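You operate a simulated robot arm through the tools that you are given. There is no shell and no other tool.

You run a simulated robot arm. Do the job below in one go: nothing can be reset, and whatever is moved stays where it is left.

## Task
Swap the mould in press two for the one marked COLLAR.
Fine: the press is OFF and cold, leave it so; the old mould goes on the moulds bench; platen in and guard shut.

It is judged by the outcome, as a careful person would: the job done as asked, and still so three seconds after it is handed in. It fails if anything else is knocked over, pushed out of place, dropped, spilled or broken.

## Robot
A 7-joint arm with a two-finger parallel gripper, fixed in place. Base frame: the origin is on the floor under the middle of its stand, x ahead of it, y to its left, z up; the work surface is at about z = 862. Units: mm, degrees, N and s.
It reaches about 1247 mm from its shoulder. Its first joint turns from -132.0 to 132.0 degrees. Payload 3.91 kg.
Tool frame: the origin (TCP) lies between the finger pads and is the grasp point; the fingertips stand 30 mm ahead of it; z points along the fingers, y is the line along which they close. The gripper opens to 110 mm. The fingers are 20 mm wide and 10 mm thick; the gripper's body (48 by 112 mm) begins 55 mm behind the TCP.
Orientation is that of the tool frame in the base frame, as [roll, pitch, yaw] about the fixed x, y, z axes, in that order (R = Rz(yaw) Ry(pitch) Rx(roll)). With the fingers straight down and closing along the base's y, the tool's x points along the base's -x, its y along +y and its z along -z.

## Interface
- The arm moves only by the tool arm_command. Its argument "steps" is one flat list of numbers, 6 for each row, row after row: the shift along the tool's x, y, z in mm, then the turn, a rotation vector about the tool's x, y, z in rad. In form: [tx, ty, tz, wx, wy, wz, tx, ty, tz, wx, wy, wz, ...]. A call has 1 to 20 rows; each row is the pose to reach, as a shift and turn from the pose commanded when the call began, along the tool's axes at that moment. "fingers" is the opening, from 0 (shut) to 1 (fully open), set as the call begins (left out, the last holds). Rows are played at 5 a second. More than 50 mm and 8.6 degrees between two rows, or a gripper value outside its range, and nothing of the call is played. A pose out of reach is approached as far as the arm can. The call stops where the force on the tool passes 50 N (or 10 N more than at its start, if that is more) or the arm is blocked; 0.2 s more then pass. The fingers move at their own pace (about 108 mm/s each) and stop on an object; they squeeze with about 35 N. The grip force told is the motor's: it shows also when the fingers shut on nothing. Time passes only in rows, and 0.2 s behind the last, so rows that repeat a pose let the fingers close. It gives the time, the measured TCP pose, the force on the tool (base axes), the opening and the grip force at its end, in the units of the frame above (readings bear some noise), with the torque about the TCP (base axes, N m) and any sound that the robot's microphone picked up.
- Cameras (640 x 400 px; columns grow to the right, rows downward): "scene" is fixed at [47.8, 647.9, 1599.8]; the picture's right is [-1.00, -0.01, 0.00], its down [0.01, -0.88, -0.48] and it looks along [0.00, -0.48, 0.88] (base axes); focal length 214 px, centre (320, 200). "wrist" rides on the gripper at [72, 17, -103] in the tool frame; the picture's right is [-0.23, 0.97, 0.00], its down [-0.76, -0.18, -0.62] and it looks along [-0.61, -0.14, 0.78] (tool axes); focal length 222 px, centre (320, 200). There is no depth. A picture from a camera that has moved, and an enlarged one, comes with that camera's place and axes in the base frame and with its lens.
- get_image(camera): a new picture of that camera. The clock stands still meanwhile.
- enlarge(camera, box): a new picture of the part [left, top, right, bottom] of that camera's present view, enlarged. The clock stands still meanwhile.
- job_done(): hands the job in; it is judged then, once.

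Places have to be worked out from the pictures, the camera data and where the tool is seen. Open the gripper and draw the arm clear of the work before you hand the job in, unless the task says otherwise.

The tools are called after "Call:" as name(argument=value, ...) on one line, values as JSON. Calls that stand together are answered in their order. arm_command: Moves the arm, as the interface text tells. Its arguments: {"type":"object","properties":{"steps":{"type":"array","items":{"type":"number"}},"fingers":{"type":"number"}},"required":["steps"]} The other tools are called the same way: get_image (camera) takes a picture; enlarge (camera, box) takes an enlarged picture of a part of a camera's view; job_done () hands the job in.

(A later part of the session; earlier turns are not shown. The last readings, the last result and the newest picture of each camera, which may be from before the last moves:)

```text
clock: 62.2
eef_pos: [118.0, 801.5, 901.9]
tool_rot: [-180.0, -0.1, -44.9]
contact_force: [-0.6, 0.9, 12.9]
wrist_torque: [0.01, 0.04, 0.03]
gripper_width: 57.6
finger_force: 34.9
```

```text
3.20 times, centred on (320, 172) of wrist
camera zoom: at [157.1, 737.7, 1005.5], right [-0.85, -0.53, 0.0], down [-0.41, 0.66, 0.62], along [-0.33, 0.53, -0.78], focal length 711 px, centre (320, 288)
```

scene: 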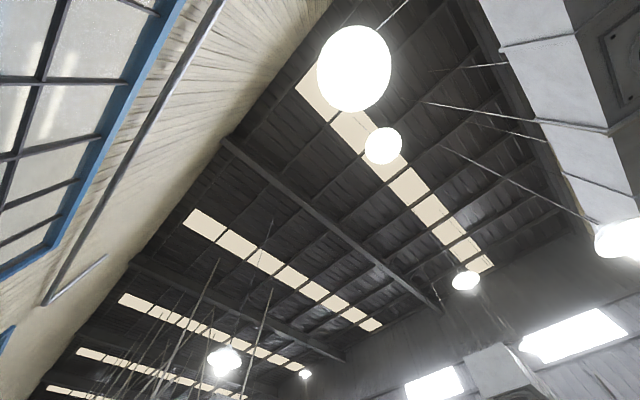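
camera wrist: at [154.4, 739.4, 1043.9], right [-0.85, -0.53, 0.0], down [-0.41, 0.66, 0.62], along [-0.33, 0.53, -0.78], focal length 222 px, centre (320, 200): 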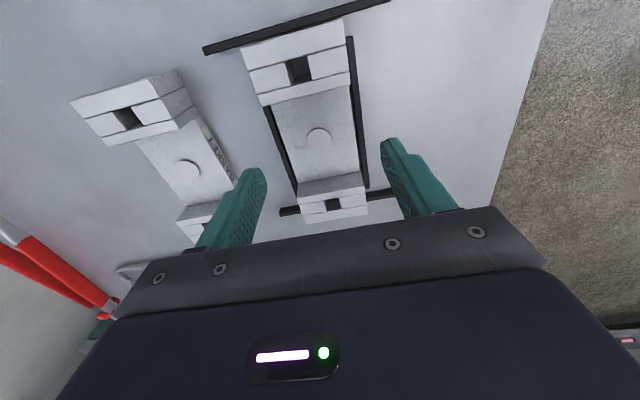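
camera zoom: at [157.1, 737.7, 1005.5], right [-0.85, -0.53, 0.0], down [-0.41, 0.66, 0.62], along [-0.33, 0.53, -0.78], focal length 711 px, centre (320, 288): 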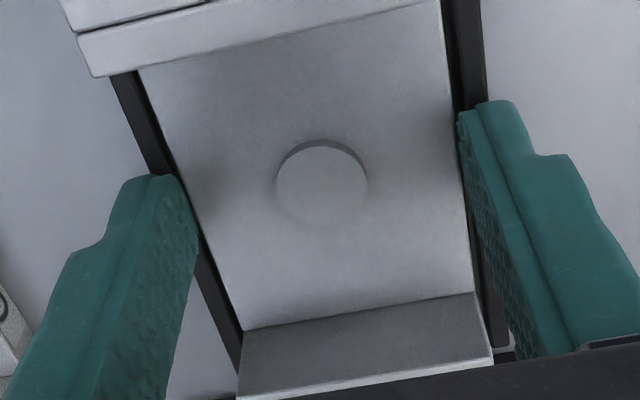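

It has gripped the plate at 57.6 mm. I lift slowly to see whether it holds.

Call:
arm_command(steps=[0, 0, -1.5, 0, 0, 0, 0, 0, -3, 0, 0, 0, 0, 0, -5, 0, 0, 0])

Call:
get_image(camera="wrist")

```text
clock: 63.0
eef_pos: [118.0, 802.0, 906.4]
tool_rot: [179.9, 0.0, -44.9]
contact_force: [-0.5, 0.5, -3.9]
wrist_torque: [0.0, 0.03, 0.01]
gripper_width: 58.0
finger_force: 34.8
```

```text
taken
camera wrist: at [156.9, 737.9, 1009.7], right [-0.85, -0.53, 0.0], down [-0.41, 0.66, 0.62], along [-0.33, 0.53, -0.78], focal length 222 px, centre (320, 200)
```

wrist: 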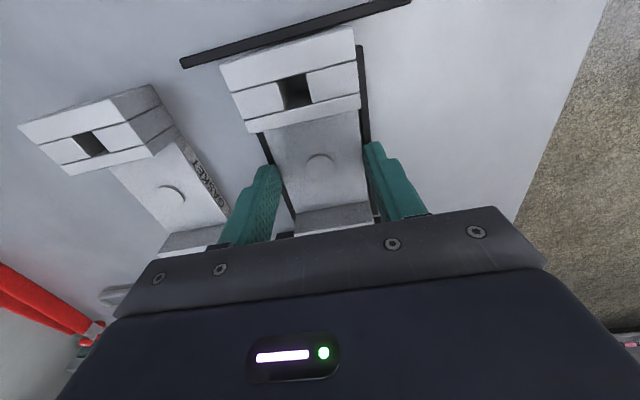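

It is lifting. I raise it steadily out of the nest to 60 mm and check the hold.

Call:
arm_command(steps=[0, 0, -5, 0, 0, 0, 0, 0, -12, 0, 0, 0, 0, 0, -22, 0, 0, 0, 0, 0, -35, 0, 0, 0, 0, 0, -48, 0, 0, 0, 0, 0, -58, 0, 0, 0])

Call:
get_image(camera="wrist")

Call:
enlarge(camera="wrist", box=[200, 20, 440, 240])

```text
clock: 64.4
eef_pos: [118.0, 802.0, 965.8]
tool_rot: [180.0, -0.1, -44.9]
contact_force: [0.4, 0.7, -5.3]
wrist_torque: [-0.03, 0.02, 0.0]
gripper_width: 57.5
finger_force: 34.8
```

```text
taken
camera wrist: at [156.8, 738.0, 1068.5], right [-0.85, -0.53, 0.0], down [-0.41, 0.66, 0.62], along [-0.33, 0.53, -0.78], focal length 222 px, centre (320, 200)
```

wrist: 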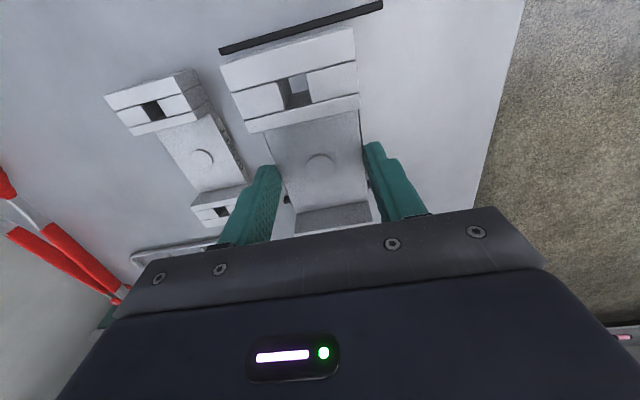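

```text
1.82 times, centred on (320, 130) of wrist
camera zoom: at [156.8, 738.0, 1068.5], right [-0.85, -0.53, 0.0], down [-0.41, 0.66, 0.62], along [-0.33, 0.53, -0.78], focal length 404 px, centre (320, 327)
```

zoom: 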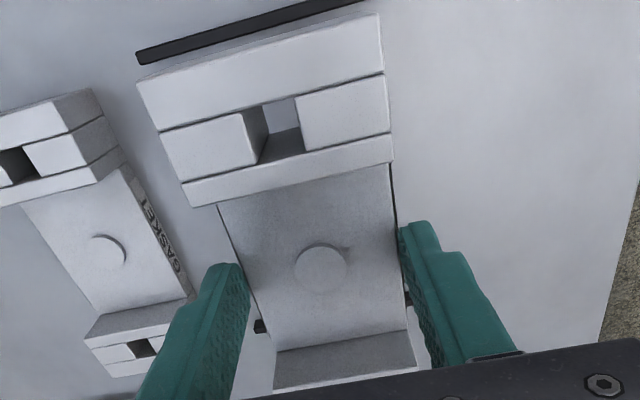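

The grip holds level with no sag. I carry COLLAR up and across to in front of press two, at an easy pace.

Call:
arm_command(steps=[0, 0, -30, 0, 0, 0, 0, -10, -70, 0, 0, 0, 0, -25, -110, 0, 0, 0, 0, -40, -145, 0, 0, 0, 15, -55, -170, 0, 0, 0, 45, -65, -178, 0, 0, 0, 85, -75, -178, 0, 0, 0, 130, -82, -178, 0, 0, 0, 176, -88, -178, 0, 0, 0, 222, -92, -178, 0, 0, 0, 268, -96, -178, 0, 0, 0, 314, -100, -178, 0, 0, 0, 360, -103, -178, 0, 0, 0, 406, -106, -178, 0, 0, 0, 452, -108, -178, 0, 0, 0, 498, -110, -178, 0, 0, 0, 542, -112, -178, 0, 0, 0, 582, -113, -178, 0, 0, 0, 614, -113.5, -178, 0, 0, 0, 635.7, -113.5, -178, 0, 0, 0])

Call:
get_image(camera="wrist")

```text
clock: 68.6
eef_pos: [648.7, 434.3, 1144.0]
tool_rot: [-179.9, 0.0, -44.8]
contact_force: [-0.6, 0.6, -4.8]
wrist_torque: [-0.03, -0.01, 0.0]
gripper_width: 57.7
finger_force: 35.5
```

```text
taken
camera wrist: at [688.7, 370.2, 1246.8], right [-0.85, -0.53, 0.0], down [-0.41, 0.66, 0.62], along [-0.33, 0.53, -0.78], focal length 222 px, centre (320, 200)
```

wrist: 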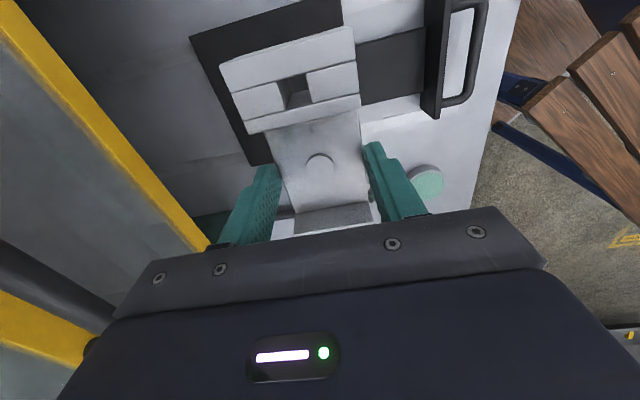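

I move in over the platen to the position where GASKET was gripped and come down to stay above the pins, then look through the holes.

Call:
arm_command(steps=[0, -15, 30, 0, 0, 0, 0, -35, 65, 0, 0, 0, 0, -50, 100, 0, 0, 0, 0.1, -54.4, 130, 0, 0, 0, 0.1, -54.4, 155, 0, 0, 0, 0.1, -54.4, 165, 0, 0, 0])

Call:
get_image(camera="wrist")

Call:
enlarge(camera="wrist", box=[210, 20, 370, 120])

```text
clock: 70.0
eef_pos: [686.8, 471.5, 977.0]
tool_rot: [-180.0, 0.0, -44.9]
contact_force: [-0.1, 0.5, -4.0]
wrist_torque: [-0.01, 0.01, -0.02]
gripper_width: 57.9
finger_force: 35.5
```

```text
taken
camera wrist: at [726.1, 408.0, 1080.6], right [-0.85, -0.53, 0.0], down [-0.41, 0.66, 0.62], along [-0.33, 0.53, -0.78], focal length 222 px, centre (320, 200)
```

wrist: 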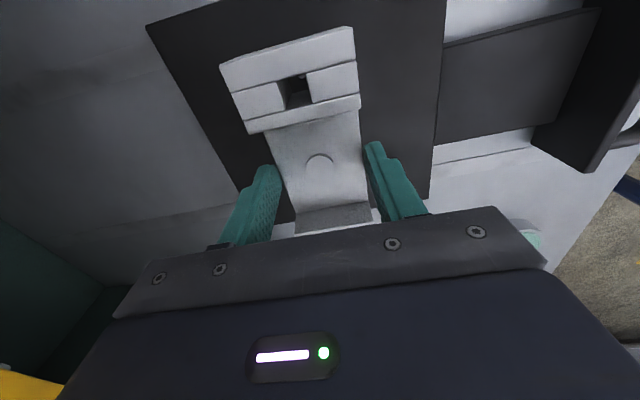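

```text
4.00 times, centred on (290, 70) of wrist
camera zoom: at [726.1, 408.0, 1080.6], right [-0.85, -0.53, 0.0], down [-0.41, 0.66, 0.62], along [-0.33, 0.53, -0.78], focal length 888 px, centre (440, 720)
```

zoom: 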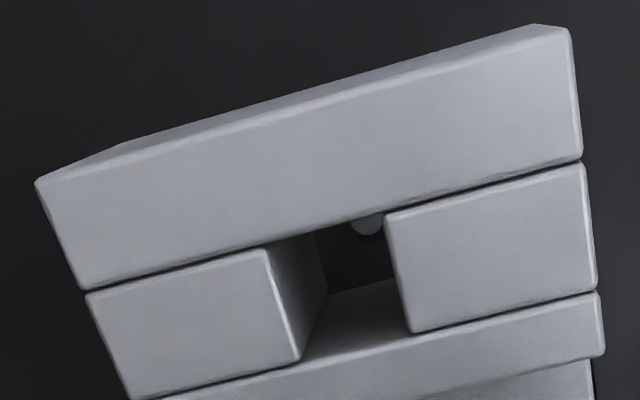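

The pin shows through the hole about where expected. I lower gently until the holes are onto the pins, watching the force.

Call:
arm_command(steps=[0, 0, 6, 0, 0, 0, 0, 0, 12, 0, 0, 0, 0, 0, 18, 0, 0, 0, 0, 0, 22, 0, 0, 0, 0, 0, 26, 0, 0, 0])

Call:
enlarge(camera="wrist", box=[210, 20, 370, 120])

Call:
enlarge(camera="wrist", box=[200, 0, 440, 240])

```text
clock: 71.2
eef_pos: [685.7, 473.1, 951.4]
tool_rot: [-180.0, 0.0, -44.9]
contact_force: [0.3, 0.3, -5.6]
wrist_torque: [-0.03, 0.03, 0.03]
gripper_width: 57.7
finger_force: 34.9
```

```text
4.00 times, centred on (290, 70) of wrist
camera zoom: at [726.0, 408.2, 1055.1], right [-0.85, -0.53, 0.0], down [-0.41, 0.66, 0.62], along [-0.33, 0.53, -0.78], focal length 888 px, centre (440, 720)
```

zoom: 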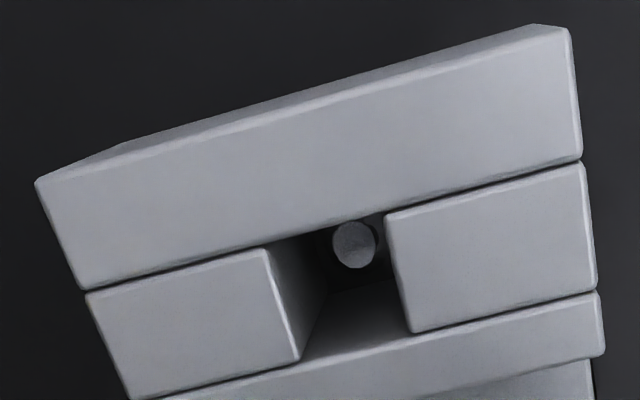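

```text
1.67 times, centred on (320, 120) of wrist
camera zoom: at [726.0, 408.2, 1055.1], right [-0.85, -0.53, 0.0], down [-0.41, 0.66, 0.62], along [-0.33, 0.53, -0.78], focal length 370 px, centre (320, 333)
```

zoom: 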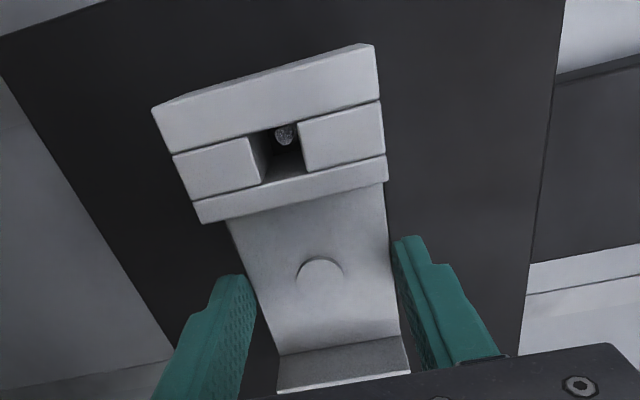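

The pin sits inside the hole outline in both directions. I go on lowering in small steps.

Call:
arm_command(steps=[0, 0, 3, 0, 0, 0, 0, 0, 6, 0, 0, 0])

Call:
enlarge(camera="wrist", box=[210, 20, 370, 120])

```text
clock: 71.8
eef_pos: [688.5, 471.3, 945.8]
tool_rot: [-180.0, 0.1, -45.0]
contact_force: [-0.3, 0.1, -4.2]
wrist_torque: [0.0, -0.03, -0.01]
gripper_width: 57.5
finger_force: 35.6
```

```text
4.00 times, centred on (290, 70) of wrist
camera zoom: at [726.3, 408.0, 1049.1], right [-0.85, -0.53, 0.0], down [-0.41, 0.66, 0.62], along [-0.33, 0.53, -0.78], focal length 888 px, centre (440, 720)
```

zoom: 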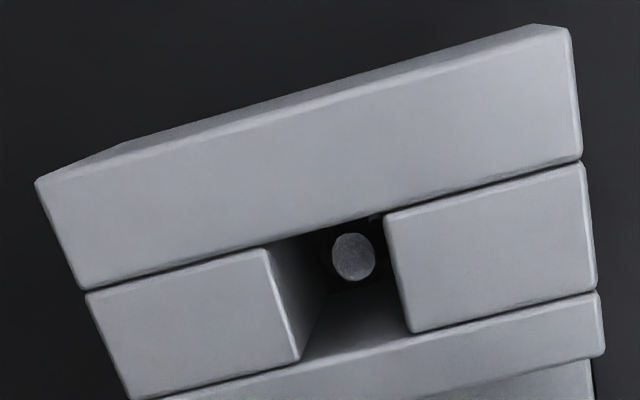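

No contact, and the pin tips should now be inside the holes. I lower further towards the platen.

Call:
arm_command(steps=[0, 0, 3, 0, 0, 0, 0, 0, 6, 0, 0, 0, 0, 0, 9, 0, 0, 0, 0, 0, 12, 0, 0, 0])

Call:
enlarge(camera="wrist", box=[210, 20, 370, 120])

```text
clock: 72.8
eef_pos: [686.6, 473.1, 933.1]
tool_rot: [-180.0, 0.0, -44.9]
contact_force: [0.1, 1.0, -4.4]
wrist_torque: [-0.05, -0.04, 0.0]
gripper_width: 57.7
finger_force: 35.3
```

```text
4.00 times, centred on (290, 70) of wrist
camera zoom: at [726.0, 408.3, 1036.7], right [-0.85, -0.53, 0.0], down [-0.41, 0.66, 0.62], along [-0.33, 0.53, -0.78], focal length 888 px, centre (440, 720)
```

zoom: 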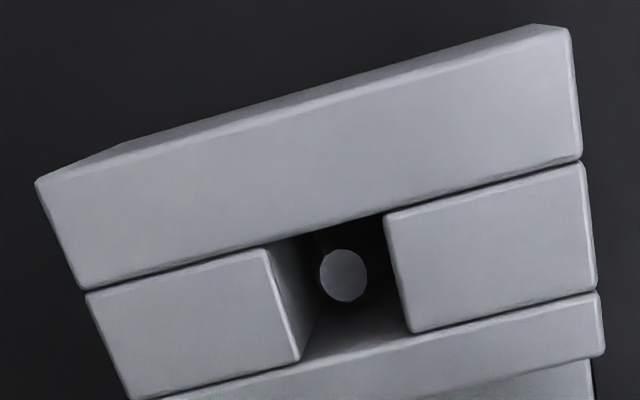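

Still free, with the pins well into the holes. I lower in 1 mm steps for the touch-down.

Call:
arm_command(steps=[0, 0, 1, 0, 0, 0, 0, 0, 2, 0, 0, 0])

Call:
arm_command(steps=[0, 0, 1, 0, 0, 0])

Call:
arm_command(steps=[0, 0, 1, 0, 0, 0])

```text
clock: 73.4
eef_pos: [687.0, 473.3, 930.8]
tool_rot: [-179.9, 0.0, -44.9]
contact_force: [-0.2, -0.4, -4.7]
wrist_torque: [-0.03, -0.02, -0.01]
gripper_width: 57.6
finger_force: 34.7
```

```text
clock: 73.8
eef_pos: [686.9, 472.8, 931.0]
tool_rot: [179.9, 0.0, -45.0]
contact_force: [0.1, 0.1, -5.9]
wrist_torque: [0.0, -0.02, -0.03]
gripper_width: 57.7
finger_force: 35.0
```

```text
clock: 74.2
eef_pos: [688.1, 471.1, 929.8]
tool_rot: [179.9, 0.0, -44.9]
contact_force: [0.1, -2.2, 3.4]
wrist_torque: [0.15, 0.5, 0.12]
gripper_width: 57.9
finger_force: 34.5
```

The platen took the weight right at the expected height, so COLLAR is seated. I open the fingers.

Call:
arm_command(steps=[0, 0, 0, 0, 0, 0, 0, 0, 0, 0, 0, 0, 0, 0, 0, 0, 0, 0], fingers=0.72)

Call:
get_image(camera="wrist")

Call:
enlarge(camera="wrist", box=[210, 20, 370, 120])

```text
clock: 75.0
eef_pos: [686.4, 471.7, 930.0]
tool_rot: [179.9, 0.1, -44.9]
contact_force: [-0.6, -0.3, 0.2]
wrist_torque: [0.02, -0.01, 0.02]
gripper_width: 79.2
finger_force: 0.0
```

```text
taken
camera wrist: at [725.8, 408.0, 1033.1], right [-0.85, -0.53, 0.0], down [-0.41, 0.66, 0.62], along [-0.33, 0.53, -0.78], focal length 222 px, centre (320, 200)
```

wrist: 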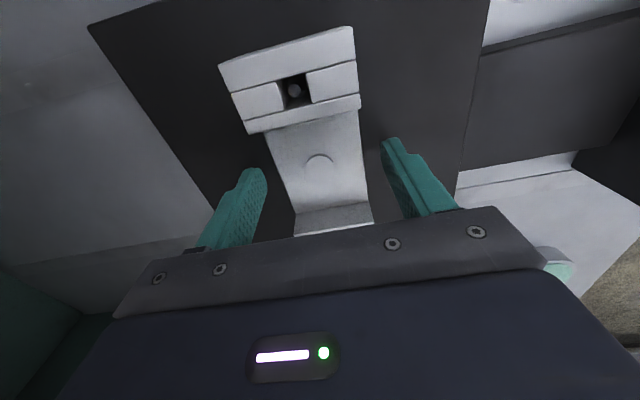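

```text
4.00 times, centred on (290, 70) of wrist
camera zoom: at [725.8, 408.0, 1033.1], right [-0.85, -0.53, 0.0], down [-0.41, 0.66, 0.62], along [-0.33, 0.53, -0.78], focal length 888 px, centre (440, 720)
```

zoom: 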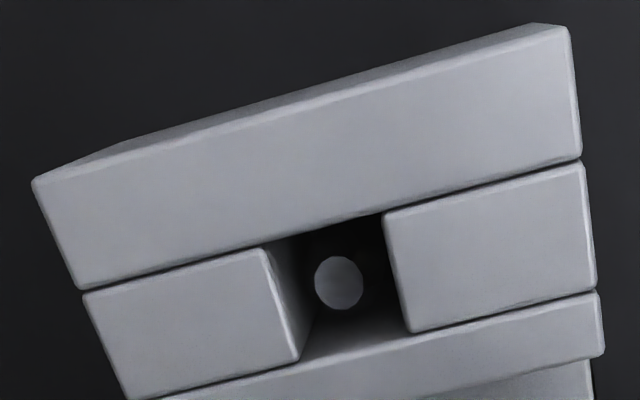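

COLLAR sits flat with the pin up in its hole. I rise clear and back away from the press, turning the camera to face it, so I can plan pushing the platen in.

Call:
arm_command(steps=[0, 0, -30, 0, 0, 0, 0, 10, -70, 0, 0, 0, 0, 40, -110, 0, 0, 0, 0, 80, -145, 0, 0, 0, 0, 125, -165, 0, 0, 0, 0, 170, -175, 0, 0, 0, 0, 215, -180, 0, 0, 0, 0, 260, -180, 0, 0, 0, 0, 300, -180, 0, 0, 0])

Call:
arm_command(steps=[0, 0, 0, 0, 0, 0.14, 0, 0, 0, 0, 0, 0.28, 0, 0, 0, 0, 0, 0.42, 0, 0, 0, 0, 0, 0.56, 0, 0, 0, 0, 0, 0.7, 0, 0, 0, 0, 0, 0.84, 0, 0, 0, 0, 0, 0.98, 0, 0, 0, 0, 0, 1.12, 0, 0, 0, 0, 0, 1.26, 0, 0, 0, 0, 0, 1.35])

Call:
get_image(camera="wrist")

Call:
enlarge(camera="wrist", box=[200, 0, 520, 200])

```text
refused: row 4 steps farther than a row can; nothing moved
```

```text
clock: 76.9
eef_pos: [684.6, 475.8, 929.4]
tool_rot: [-179.5, -0.2, -96.3]
contact_force: [12.4, -1.9, 0.4]
wrist_torque: [-0.3, 0.69, 11.34]
gripper_width: 110.7
finger_force: 35.2
stopped in row 9: the arm was blocked; the commanded pose is now the measured one
```

```text
taken
camera wrist: at [658.8, 404.5, 1033.3], right [-0.94, 0.33, -0.01], down [0.26, 0.74, 0.62], along [0.21, 0.58, -0.78], focal length 222 px, centre (320, 200)
```

wrist: 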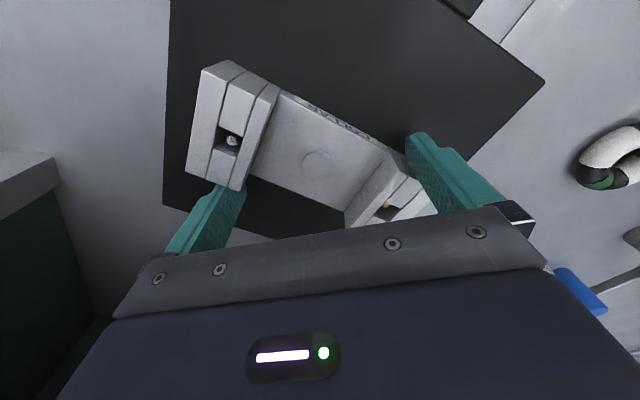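

```text
2.00 times, centred on (360, 100) of wrist
camera zoom: at [658.8, 404.5, 1033.3], right [-0.94, 0.33, -0.01], down [0.26, 0.74, 0.62], along [0.21, 0.58, -0.78], focal length 444 px, centre (240, 400)
```

zoom: 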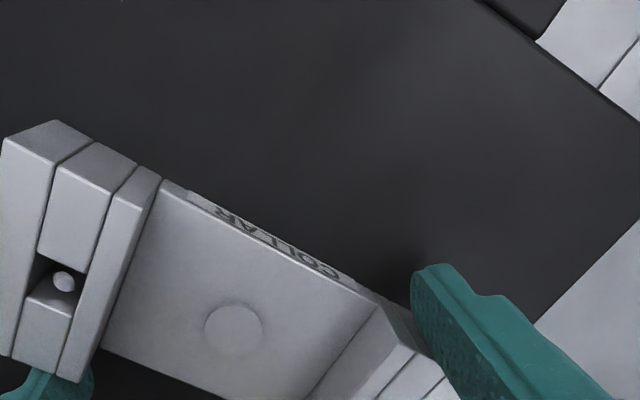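

That was my error: the first call was refused for an over-long step, and the turn that followed ran with the fingers still astride the mould, pressing on its blocks until it stopped. I carefully unwind the same turn and check the force at the end.

Call:
arm_command(steps=[0, 0, 0, 0, 0, -0.05, 0, 0, 0, 0, 0, -0.1])

```text
clock: 77.5
eef_pos: [682.9, 474.9, 930.6]
tool_rot: [-179.6, -0.1, -91.2]
contact_force: [9.2, 2.4, 0.6]
wrist_torque: [0.06, 0.04, 2.22]
gripper_width: 100.1
finger_force: 34.9
```

The torque is dropping. I continue unwinding, with the fingers opened fully so that they do not squeeze the blocks.

Call:
arm_command(steps=[0, 0, 0, 0, 0, -0.08, 0, 0, 0, 0, 0, -0.2, 0, 0, 0, 0, 0, -0.33, 0, 0, 0, 0, 0, -0.46, 0, 0, 0, 0, 0, -0.59, 0, 0, 0, 0, 0, -0.7, 0, 0, 0, 0, 0, -0.8], fingers=1)

Call:
get_image(camera="wrist")

Call:
enlarge(camera="wrist", box=[200, 20, 440, 240])

```text
clock: 79.1
eef_pos: [684.1, 475.6, 929.2]
tool_rot: [-179.9, -0.3, -45.2]
contact_force: [-0.2, -0.3, -0.3]
wrist_torque: [0.0, -0.02, 0.05]
gripper_width: 110.1
finger_force: 0.0
```

```text
taken
camera wrist: at [722.1, 411.1, 1033.8], right [-0.85, -0.52, 0.0], down [-0.41, 0.67, 0.62], along [-0.32, 0.53, -0.79], focal length 222 px, centre (320, 200)
```

wrist: 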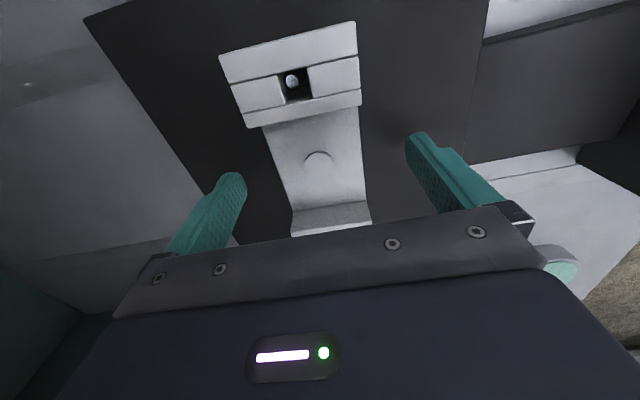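

```text
1.82 times, centred on (320, 130) of wrist
camera zoom: at [722.1, 411.1, 1033.8], right [-0.85, -0.52, 0.0], down [-0.41, 0.67, 0.62], along [-0.32, 0.53, -0.79], focal length 404 px, centre (320, 327)
```

zoom: 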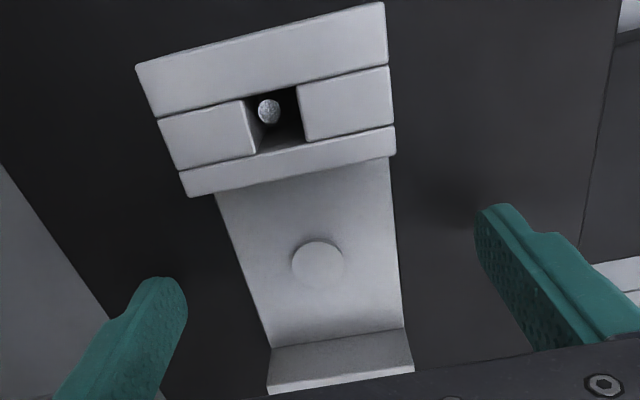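

The mould has been turned about 3° within its pin clearance and shifted about 1.5 mm; the platen itself hasn't moved. I return the tool to the earlier square position and re-grip gently to straighten it.

Call:
arm_command(steps=[2.3, 0.5, 0, 0, -0.0026, -0.0025, 4.6, 1, 0, 0, -0.0052, -0.005, 4.6, 1, 0, 0, -0.0052, -0.005])

Call:
enlarge(camera="wrist", box=[200, 20, 440, 240])

```text
clock: 79.9
eef_pos: [686.2, 471.2, 929.9]
tool_rot: [-179.8, -0.1, -45.0]
contact_force: [0.4, 0.0, 0.1]
wrist_torque: [-0.03, 0.0, -0.04]
gripper_width: 110.1
finger_force: 0.0
```

```text
1.82 times, centred on (320, 130) of wrist
camera zoom: at [725.4, 406.9, 1033.9], right [-0.85, -0.53, 0.0], down [-0.41, 0.66, 0.62], along [-0.33, 0.53, -0.78], focal length 404 px, centre (320, 327)
```

zoom: 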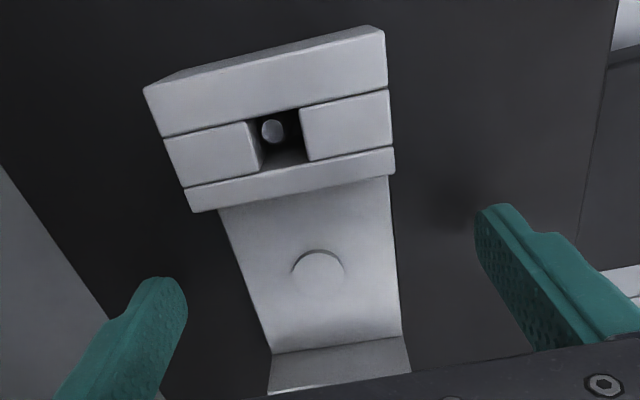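

The mould sits about 2.7 mm towards +u and 3° off square. I centre on it, then close to square it up.

Call:
arm_command(steps=[-2.7, 0, 0, 0, 0, 0])

Call:
arm_command(steps=[0, 0, 0, 0, 0, 0, 0, 0, 0, 0, 0, 0, 0, 0, 0, 0, 0, 0, 0, 0, 0, 0, 0, 0], fingers=0.4)

Call:
enlarge(camera="wrist", box=[200, 20, 440, 240])

```text
clock: 80.3
eef_pos: [684.2, 472.7, 929.9]
tool_rot: [-179.8, -0.1, -45.0]
contact_force: [0.0, -0.5, -0.9]
wrist_torque: [0.01, 0.02, -0.02]
gripper_width: 110.0
finger_force: 0.0
```

```text
clock: 81.3
eef_pos: [684.5, 471.7, 930.0]
tool_rot: [-179.8, 0.0, -45.0]
contact_force: [1.8, 1.8, 2.2]
wrist_torque: [0.39, -0.08, -0.05]
gripper_width: 57.8
finger_force: 34.8
```

```text
1.82 times, centred on (320, 130) of wrist
camera zoom: at [723.5, 408.8, 1033.8], right [-0.85, -0.53, 0.0], down [-0.41, 0.66, 0.62], along [-0.33, 0.53, -0.78], focal length 404 px, centre (320, 327)
```

zoom: 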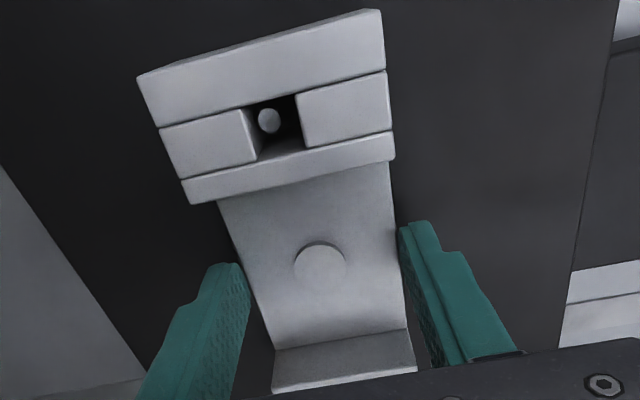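

It is square with the gripper again (57.8 mm). I lift 1.5 mm, shift 2.7 mm back to the centred position and set it down again.

Call:
arm_command(steps=[0, 0, -1.5, 0, 0, 0, 1.3, 0, -1.5, 0, 0, 0, 2.7, 0, -1.5, 0, 0, 0, 2.7, 0, -1.5, 0, 0, 0])

Call:
enlarge(camera="wrist", box=[210, 20, 370, 120])

```text
clock: 82.3
eef_pos: [687.0, 470.7, 931.5]
tool_rot: [-179.9, 0.0, -45.0]
contact_force: [-2.0, 2.5, -1.1]
wrist_torque: [0.06, 0.04, 0.02]
gripper_width: 57.7
finger_force: 34.5
```

```text
4.00 times, centred on (290, 70) of wrist
camera zoom: at [725.3, 407.0, 1034.9], right [-0.85, -0.53, 0.0], down [-0.41, 0.66, 0.62], along [-0.33, 0.53, -0.78], focal length 888 px, centre (440, 720)
```

zoom: 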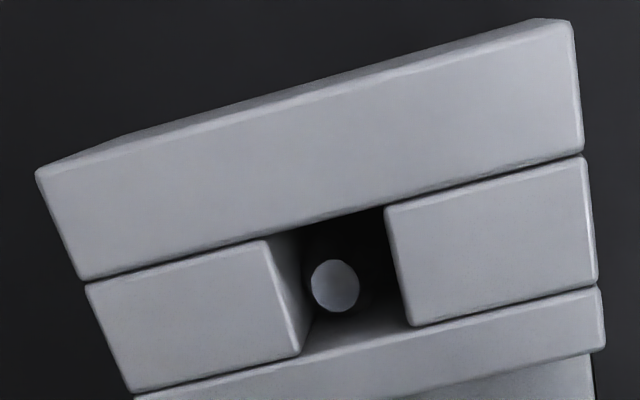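

The pin is centred in the hole as before. I lower it back down and open the fingers.

Call:
arm_command(steps=[0, 0, 0.8, 0, 0, 0, 0, 0, 1.5, 0, 0, 0])

Call:
arm_command(steps=[0, 0, 0, 0, 0, 0, 0, 0, 0, 0, 0, 0, 0, 0, 0, 0, 0, 0, 0, 0, 0, 0, 0, 0], fingers=1)

Call:
enlarge(camera="wrist", box=[200, 20, 440, 240])

```text
clock: 82.9
eef_pos: [686.1, 470.8, 930.6]
tool_rot: [-179.9, 0.0, -45.1]
contact_force: [-1.7, 1.9, 1.6]
wrist_torque: [-0.19, 0.19, -0.03]
gripper_width: 57.6
finger_force: 34.4
```

```text
clock: 83.9
eef_pos: [685.1, 471.0, 930.1]
tool_rot: [-179.9, 0.0, -45.0]
contact_force: [0.9, 0.6, 0.0]
wrist_torque: [0.01, 0.01, -0.02]
gripper_width: 109.7
finger_force: 0.0
```

```text
1.82 times, centred on (320, 130) of wrist
camera zoom: at [725.3, 406.7, 1033.5], right [-0.85, -0.53, 0.0], down [-0.41, 0.66, 0.62], along [-0.33, 0.53, -0.78], focal length 404 px, centre (320, 327)
```

zoom: 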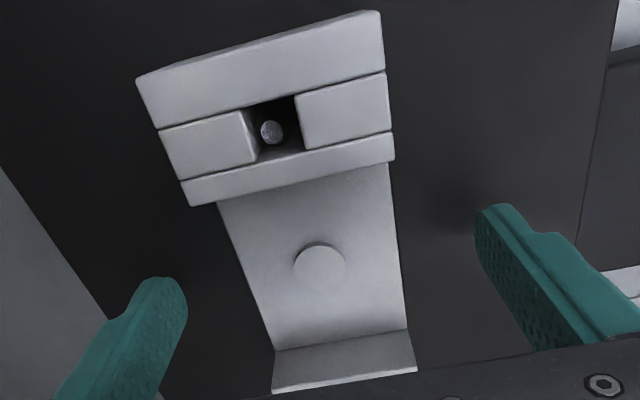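

COLLAR is square and seated. I now rise straight up and then back away from the press, with nothing else in the same call.

Call:
arm_command(steps=[0, 0, -25, 0, 0, 0, 0, 0, -60, 0, 0, 0, 0, 5, -100, 0, 0, 0, 0, 30, -135, 0, 0, 0, 0, 70, -160, 0, 0, 0, 0, 115, -175, 0, 0, 0, 0, 160, -180, 0, 0, 0, 0, 205, -180, 0, 0, 0, 0, 250, -180, 0, 0, 0, 0, 290, -180, 0, 0, 0])

```text
clock: 86.1
eef_pos: [480.8, 266.5, 1109.0]
tool_rot: [-179.8, -0.1, -44.9]
contact_force: [0.8, -0.4, 0.8]
wrist_torque: [0.02, 0.04, -0.03]
gripper_width: 110.1
finger_force: 0.0
```

Clear of the press. I turn the camera to face it squarely.

Call:
arm_command(steps=[0, 0, 0, 0, 0, 0.134, 0, 0, 0, 0, 0, 0.268, 0, 0, 0, 0, 0, 0.402, 0, 0, 0, 0, 0, 0.536, 0, 0, 0, 0, 0, 0.67, 0, 0, 0, 0, 0, 0.804, 0, 0, 0, 0, 0, 0.938, 0, 0, 0, 0, 0, 1.072, 0, 0, 0, 0, 0, 1.206, 0, 0, 0, 0, 0, 1.34])

Call:
get_image(camera="wrist")

Call:
enlarge(camera="wrist", box=[160, 0, 480, 200])

```text
clock: 88.3
eef_pos: [481.1, 265.8, 1109.5]
tool_rot: [-179.9, 0.1, -122.0]
contact_force: [-0.6, 0.0, -0.1]
wrist_torque: [-0.04, 0.0, -0.03]
gripper_width: 110.1
finger_force: 0.0
```

```text
taken
camera wrist: at [427.8, 212.7, 1212.8], right [-0.71, 0.71, 0.0], down [0.55, 0.55, 0.63], along [0.44, 0.44, -0.78], focal length 222 px, centre (320, 200)
```

wrist: 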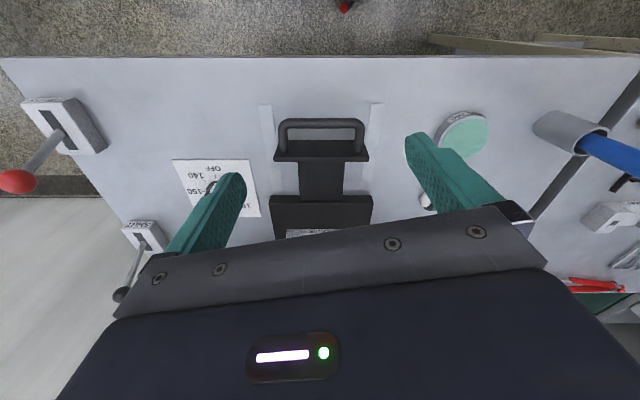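

```text
2.00 times, centred on (320, 100) of wrist
camera zoom: at [427.8, 212.7, 1212.8], right [-0.71, 0.71, 0.0], down [0.55, 0.55, 0.63], along [0.44, 0.44, -0.78], focal length 444 px, centre (320, 400)
```

zoom: 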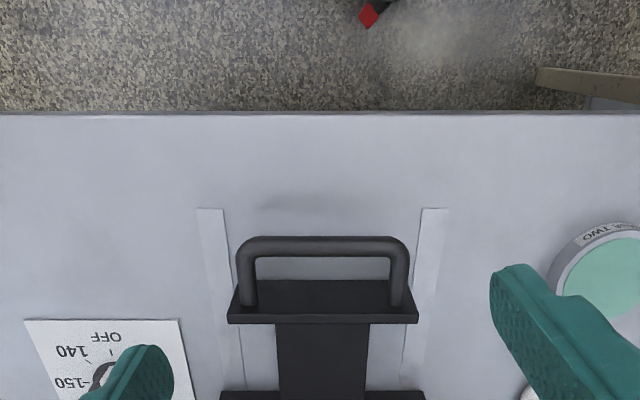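

The platen handle is a U-bar about 116 mm wide whose bar lies at roughly u=-150, v=561, z=909, with room to put a finger inside it. I turn back to close across it and hover above.

Call:
arm_command(steps=[-3.2, -0.6, 0, 0, 0, -0.1344, -6.5, -1.3, 0, 0, 0, -0.2688, -9.7, -1.9, 0, 0, 0, -0.4032, -13, -2.5, 0, 0, 0, -0.5376, -16.2, -3.2, 0, 0, 0, -0.672, -19.4, -3.8, 0, 0, 0, -0.8064, -22.7, -4.4, 0, 0, 0, -0.9408, -25.9, -5, 0, 0, 0, -1.0752, -29.2, -5.7, 0, 0, 0, -1.2096, -32.4, -6.3, 0, 0, 0, -1.344])

Call:
get_image(camera="wrist")

Call:
enlarge(camera="wrist", box=[200, 0, 440, 150])

```text
clock: 90.5
eef_pos: [502.8, 289.1, 1108.9]
tool_rot: [-179.9, 0.0, -44.7]
contact_force: [-0.6, 0.5, -0.2]
wrist_torque: [0.01, -0.02, -0.03]
gripper_width: 110.0
finger_force: 0.0
```

```text
taken
camera wrist: at [542.8, 226.2, 1212.8], right [-0.85, -0.53, 0.0], down [-0.42, 0.66, 0.62], along [-0.33, 0.53, -0.78], focal length 222 px, centre (320, 200)
```

wrist: 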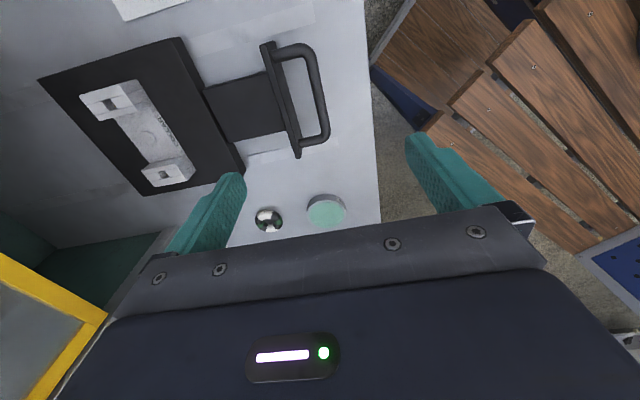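

```text
2.67 times, centred on (320, 75) of wrist
camera zoom: at [542.8, 226.2, 1212.8], right [-0.85, -0.53, 0.0], down [-0.42, 0.66, 0.62], along [-0.33, 0.53, -0.78], focal length 592 px, centre (320, 533)
```

zoom: 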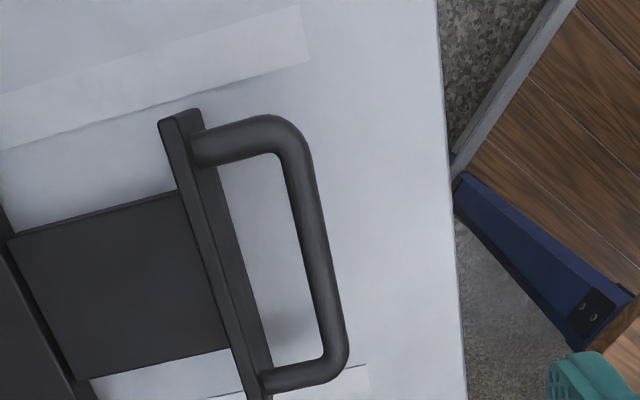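

The bar's centre is within 1.5 mm of the tool axis, with about 26 mm between bar and flange. I set the opening to about 33 mm and descend so the fingers straddle the bar.

Call:
arm_command(steps=[0, -1.4, 40, 0, 0, 0, 0, -1.4, 80, 0, 0, 0, 0, -1.4, 120, 0, 0, 0, 0, -1.4, 145, 0, 0, 0], fingers=0.3)

Call:
get_image(camera="wrist")

Call:
enlarge(camera="wrist", box=[200, 60, 440, 210])

```text
clock: 91.5
eef_pos: [505.0, 290.3, 963.9]
tool_rot: [-179.9, -0.2, -44.8]
contact_force: [-1.1, -0.8, -0.3]
wrist_torque: [0.0, -0.02, 0.01]
gripper_width: 32.9
finger_force: 0.1
```

```text
taken
camera wrist: at [544.6, 226.6, 1067.8], right [-0.85, -0.53, 0.0], down [-0.42, 0.66, 0.62], along [-0.33, 0.53, -0.78], focal length 222 px, centre (320, 200)
```

wrist: 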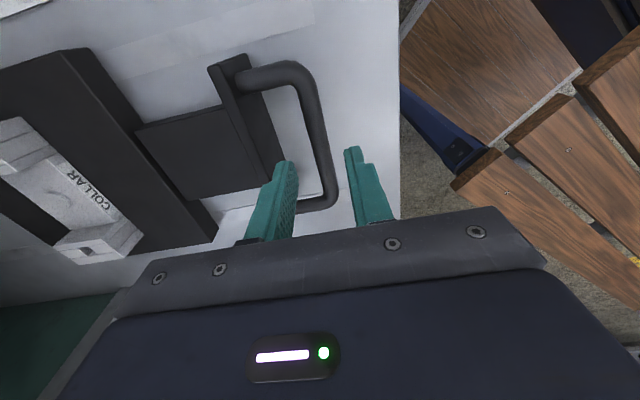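

```text
2.67 times, centred on (320, 135) of wrist
camera zoom: at [544.6, 226.6, 1067.8], right [-0.85, -0.53, 0.0], down [-0.42, 0.66, 0.62], along [-0.33, 0.53, -0.78], focal length 592 px, centre (320, 373)
```

zoom: 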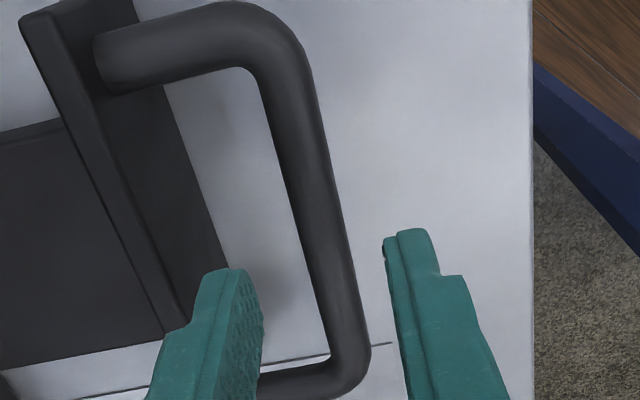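

The bar runs between the fingers, centred. I descend the remaining 55 mm.

Call:
arm_command(steps=[0, 0, 15, 0, 0, 0, 0, 0, 30, 0, 0, 0, 0, 0, 43, 0, 0, 0, 0, 0, 55, 0, 0, 0])

Call:
enlarge(camera="wrist", box=[200, 60, 440, 210])

```text
clock: 92.5
eef_pos: [503.4, 290.1, 909.7]
tool_rot: [-179.9, -0.1, -44.8]
contact_force: [-0.8, -0.2, 0.5]
wrist_torque: [0.03, -0.02, 0.03]
gripper_width: 32.9
finger_force: 0.0
```

```text
2.67 times, centred on (320, 135) of wrist
camera zoom: at [543.6, 227.1, 1013.0], right [-0.85, -0.53, 0.0], down [-0.42, 0.66, 0.62], along [-0.33, 0.53, -0.78], focal length 592 px, centre (320, 373)
```

zoom: 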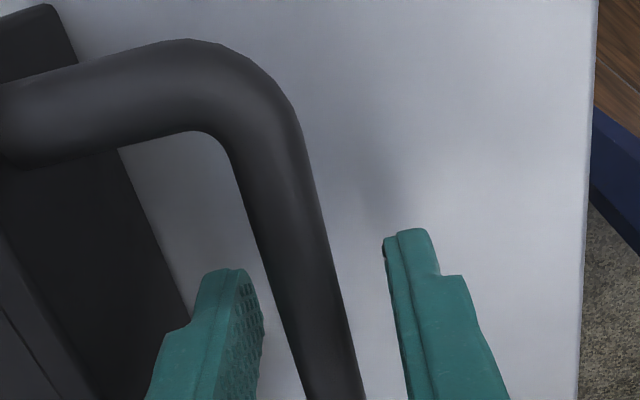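

The bar is between the fingers with free room on both sides. I close on it.

Call:
arm_command(steps=[0, 0, 0, 0, 0, 0, 0, 0, 0, 0, 0, 0, 0, 0, 0, 0, 0, 0], fingers=0)

Call:
get_image(camera="wrist")

```text
clock: 93.3
eef_pos: [506.2, 291.1, 909.8]
tool_rot: [-179.8, -0.1, -44.9]
contact_force: [15.7, 15.6, -5.2]
wrist_torque: [0.08, -0.05, 0.82]
gripper_width: 13.9
finger_force: 44.8
```

```text
taken
camera wrist: at [544.5, 227.8, 1013.1], right [-0.85, -0.53, 0.0], down [-0.42, 0.66, 0.62], along [-0.33, 0.53, -0.78], focal length 222 px, centre (320, 200)
```

wrist: 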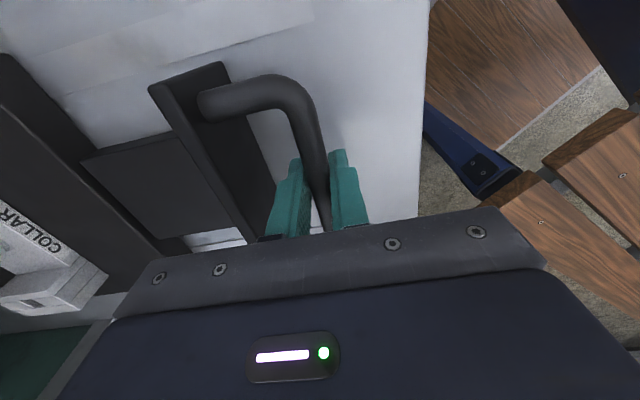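

The bar is held (13.9 mm). I push the platen in along +v slowly, 40 mm first.

Call:
arm_command(steps=[0, -5, 0, 0, 0, 0, 0, -12, 0, 0, 0, 0, 0, -20, 0, 0, 0, 0, 0, -30, 0, 0, 0, 0, 0, -40, 0, 0, 0, 0])

Call:
get_image(camera="wrist")

```text
clock: 94.5
eef_pos: [533.6, 320.9, 908.7]
tool_rot: [-179.9, 0.0, -44.7]
contact_force: [-0.5, 2.7, -0.4]
wrist_torque: [0.37, 0.23, 0.69]
gripper_width: 13.8
finger_force: 44.7
```

```text
taken
camera wrist: at [572.5, 255.9, 1013.0], right [-0.85, -0.53, 0.0], down [-0.42, 0.66, 0.62], along [-0.33, 0.53, -0.78], focal length 222 px, centre (320, 200)
```

wrist: 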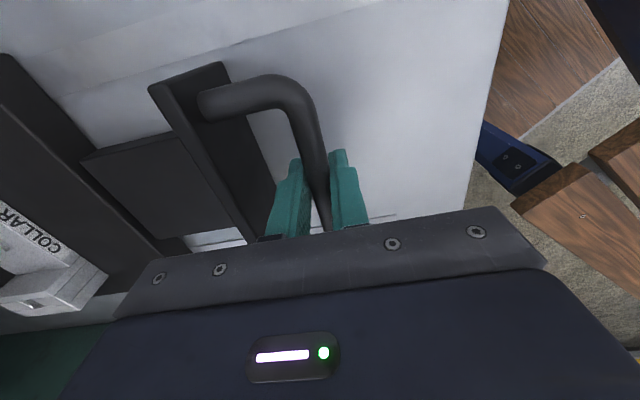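

The platen slides in with little resistance. I continue pushing, about 15 mm per row.

Call:
arm_command(steps=[0, -8, 0, 0, 0, 0, 0, -20, 0, 0, 0, 0, 0, -34, 0, 0, 0, 0, 0, -49, 0, 0, 0, 0, 0, -64, 0, 0, 0, 0, 0, -79, 0, 0, 0, 0, 0, -94, 0, 0, 0, 0, 0, -109, 0, 0, 0, 0, 0, -122, 0, 0, 0, 0, 0, -130, 0, 0, 0, 0])

Call:
get_image(camera="wrist")

```text
clock: 96.7
eef_pos: [624.6, 411.6, 909.1]
tool_rot: [-179.8, -0.1, -44.8]
contact_force: [13.4, -9.8, 3.0]
wrist_torque: [-0.26, -0.44, 0.78]
gripper_width: 13.7
finger_force: 44.9
```

```text
taken
camera wrist: at [664.2, 347.6, 1013.0], right [-0.85, -0.53, 0.0], down [-0.42, 0.66, 0.62], along [-0.33, 0.53, -0.78], focal length 222 px, centre (320, 200)
```

wrist: 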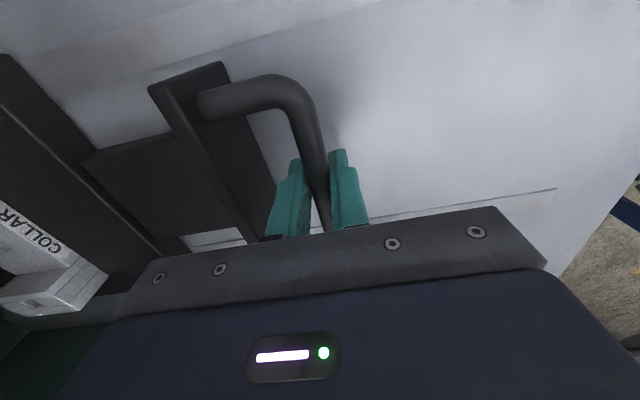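

A side force has built up from a slight yaw error, so I ease about 1 mm towards -u and keep pushing in.

Call:
arm_command(steps=[0.8, 0, 0, 0, 0, 0, 0.9, -10, 0, 0, 0, 0, 0.9, -22, 0, 0, 0, 0, 1.0, -34, 0, 0, 0, 0, 1.0, -46, 0, 0, 0, 0])

Call:
get_image(camera="wrist")

```text
clock: 97.9
eef_pos: [658.2, 444.6, 910.4]
tool_rot: [-179.8, 0.0, -44.8]
contact_force: [1.9, -1.0, -12.8]
wrist_torque: [-0.09, -0.25, 0.68]
gripper_width: 14.0
finger_force: 45.2
```

```text
taken
camera wrist: at [697.3, 380.6, 1012.9], right [-0.85, -0.53, 0.0], down [-0.42, 0.66, 0.62], along [-0.33, 0.53, -0.78], focal length 222 px, centre (320, 200)
```

wrist: 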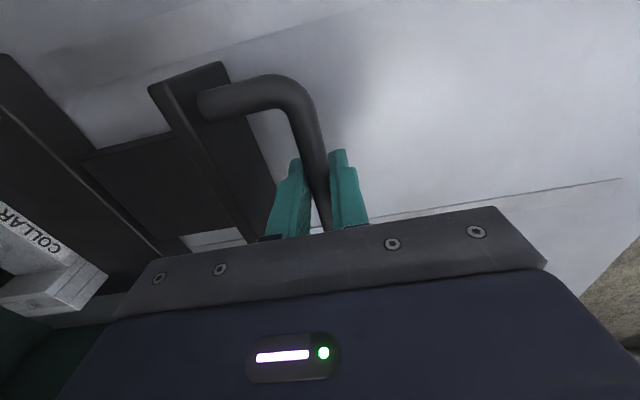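

The side force is gone; a small upward drift remains, which I compensate by 0.8 mm while pushing on.

Call:
arm_command(steps=[0, 0, 0.8, 0, 0, 0, 0.1, -10, 0.85, 0, 0, 0, 0.1, -20, 0.9, 0, 0, 0, 0.1, -30, 0.9, 0, 0, 0, 0.2, -40, 0.95, 0, 0, 0])

Call:
get_image(camera="wrist")

```text
clock: 99.1
eef_pos: [685.7, 473.0, 909.4]
tool_rot: [-179.8, 0.0, -44.8]
contact_force: [-1.8, 3.8, 8.5]
wrist_torque: [-0.29, -0.44, 0.65]
gripper_width: 13.9
finger_force: 44.7
```

```text
taken
camera wrist: at [725.4, 408.7, 1012.9], right [-0.85, -0.53, 0.0], down [-0.42, 0.66, 0.62], along [-0.33, 0.53, -0.78], focal length 222 px, centre (320, 200)
```

wrist: 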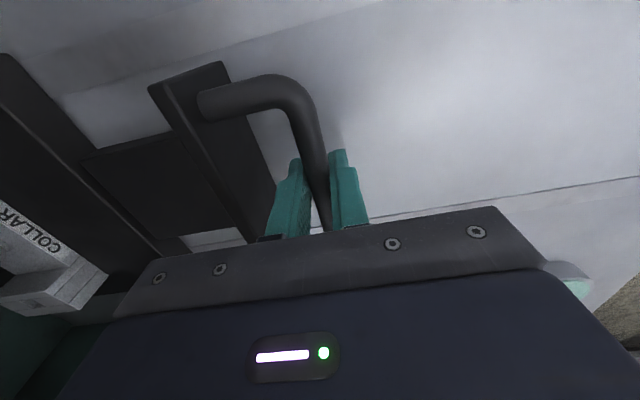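

No stop yet at v ≈ 819 (258 mm of travel). I go on in smaller steps, watching for the end stop and clearance to the guard.

Call:
arm_command(steps=[0, -8, 0, 0, 0, 0, 0, -16, 0, 0, 0, 0, 0.1, -24, 0.05, 0, 0, 0, 0.1, -30, 0.1, 0, 0, 0])

Call:
get_image(camera="wrist")

```text
clock: 100.1
eef_pos: [706.8, 493.5, 908.7]
tool_rot: [-179.8, 0.0, -44.8]
contact_force: [-1.4, 4.1, 4.8]
wrist_torque: [0.44, 0.32, 0.63]
gripper_width: 13.7
finger_force: 45.0
```

```text
taken
camera wrist: at [746.1, 429.5, 1012.9], right [-0.85, -0.53, 0.0], down [-0.42, 0.66, 0.62], along [-0.33, 0.53, -0.78], focal length 222 px, centre (320, 200)
```

wrist: 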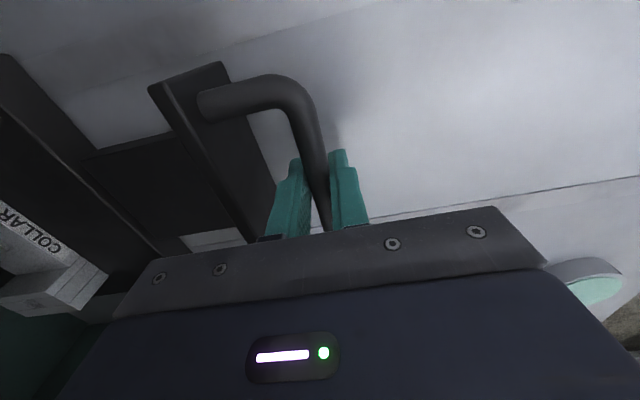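

Still sliding freely at v ≈ 849. I continue in small steps.

Call:
arm_command(steps=[0, -6, 0, 0, 0, 0, 0, -12, 0, 0, 0, 0, 0.1, -18, 0.05, 0, 0, 0, 0.1, -24, 0.1, 0, 0, 0])

Call:
get_image(camera="wrist")

```text
clock: 101.0
eef_pos: [718.2, 504.6, 908.9]
tool_rot: [179.7, -0.1, -44.7]
contact_force: [-16.3, -19.0, 18.8]
wrist_torque: [0.05, 0.26, 0.59]
gripper_width: 13.7
finger_force: 45.2
stopped in row 4: the force on the tool passed its limit at 63 N (the readings are from after the stop); the commanded pose is now the measured one
```

```text
taken
camera wrist: at [757.4, 441.0, 1013.1], right [-0.85, -0.53, 0.01], down [-0.41, 0.67, 0.62], along [-0.33, 0.52, -0.78], focal length 222 px, centre (320, 200)
```

wrist: 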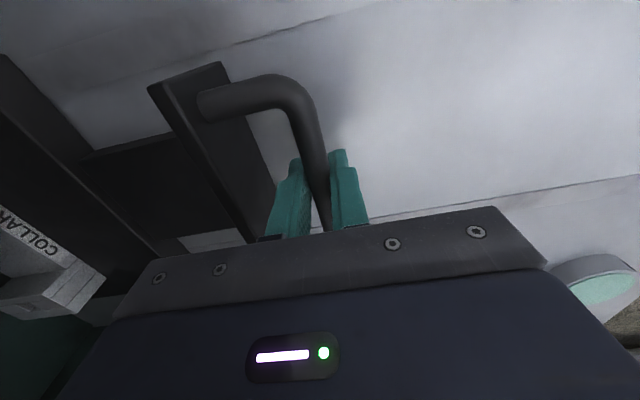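

Firm stop after almost exactly 300 mm of travel: the platen is home against its stop. I release the handle.

Call:
arm_command(steps=[0, 0, 0, 0, 0, 0, 0, 0, 0, 0, 0, 0, 0, 0, 0, 0, 0, 0], fingers=0.3)

Call:
enlarge(camera="wrist", box=[200, 60, 440, 210])

```text
clock: 101.8
eef_pos: [719.7, 504.9, 907.6]
tool_rot: [179.5, -0.1, -44.7]
contact_force: [1.3, 0.2, -0.4]
wrist_torque: [0.0, 0.02, 0.0]
gripper_width: 33.0
finger_force: 0.1
```

```text
2.67 times, centred on (320, 135) of wrist
camera zoom: at [758.4, 441.8, 1011.6], right [-0.85, -0.53, 0.01], down [-0.41, 0.67, 0.62], along [-0.33, 0.52, -0.78], focal length 592 px, centre (320, 373)
```

zoom: 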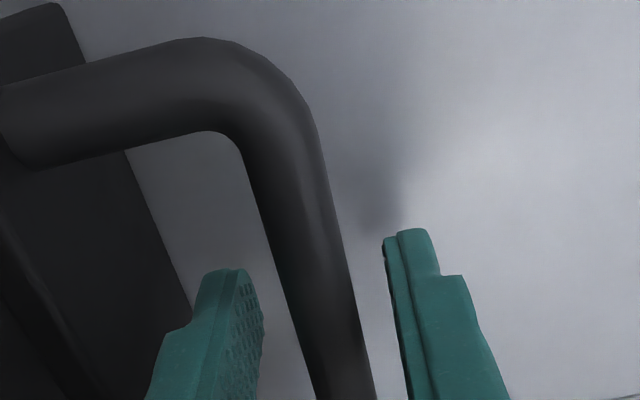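

The handle is free between the fingers. I rise straight up off it, then back away.

Call:
arm_command(steps=[0, 0, -15, 0, 0, 0, 0, 0, -35, 0, 0, 0, 0, 0, -60, 0, 0, 0, 0, 30, -80, 0, 0, 0, 0, 70, -95, 0, 0, 0, 0, 115, -105, 0, 0, 0, 0, 160, -110, 0, 0, 0, 0, 205, -110, 0, 0, 0, 0, 250, -110, 0, 0, 0, 0, 295, -110, 0, 0, 0, 0, 340, -110, 0, 0, 0])

```text
clock: 104.2
eef_pos: [479.0, 261.9, 1018.4]
tool_rot: [179.6, -0.2, -44.8]
contact_force: [-0.1, -0.3, 0.3]
wrist_torque: [-0.01, 0.04, -0.02]
gripper_width: 33.1
finger_force: 0.1
```

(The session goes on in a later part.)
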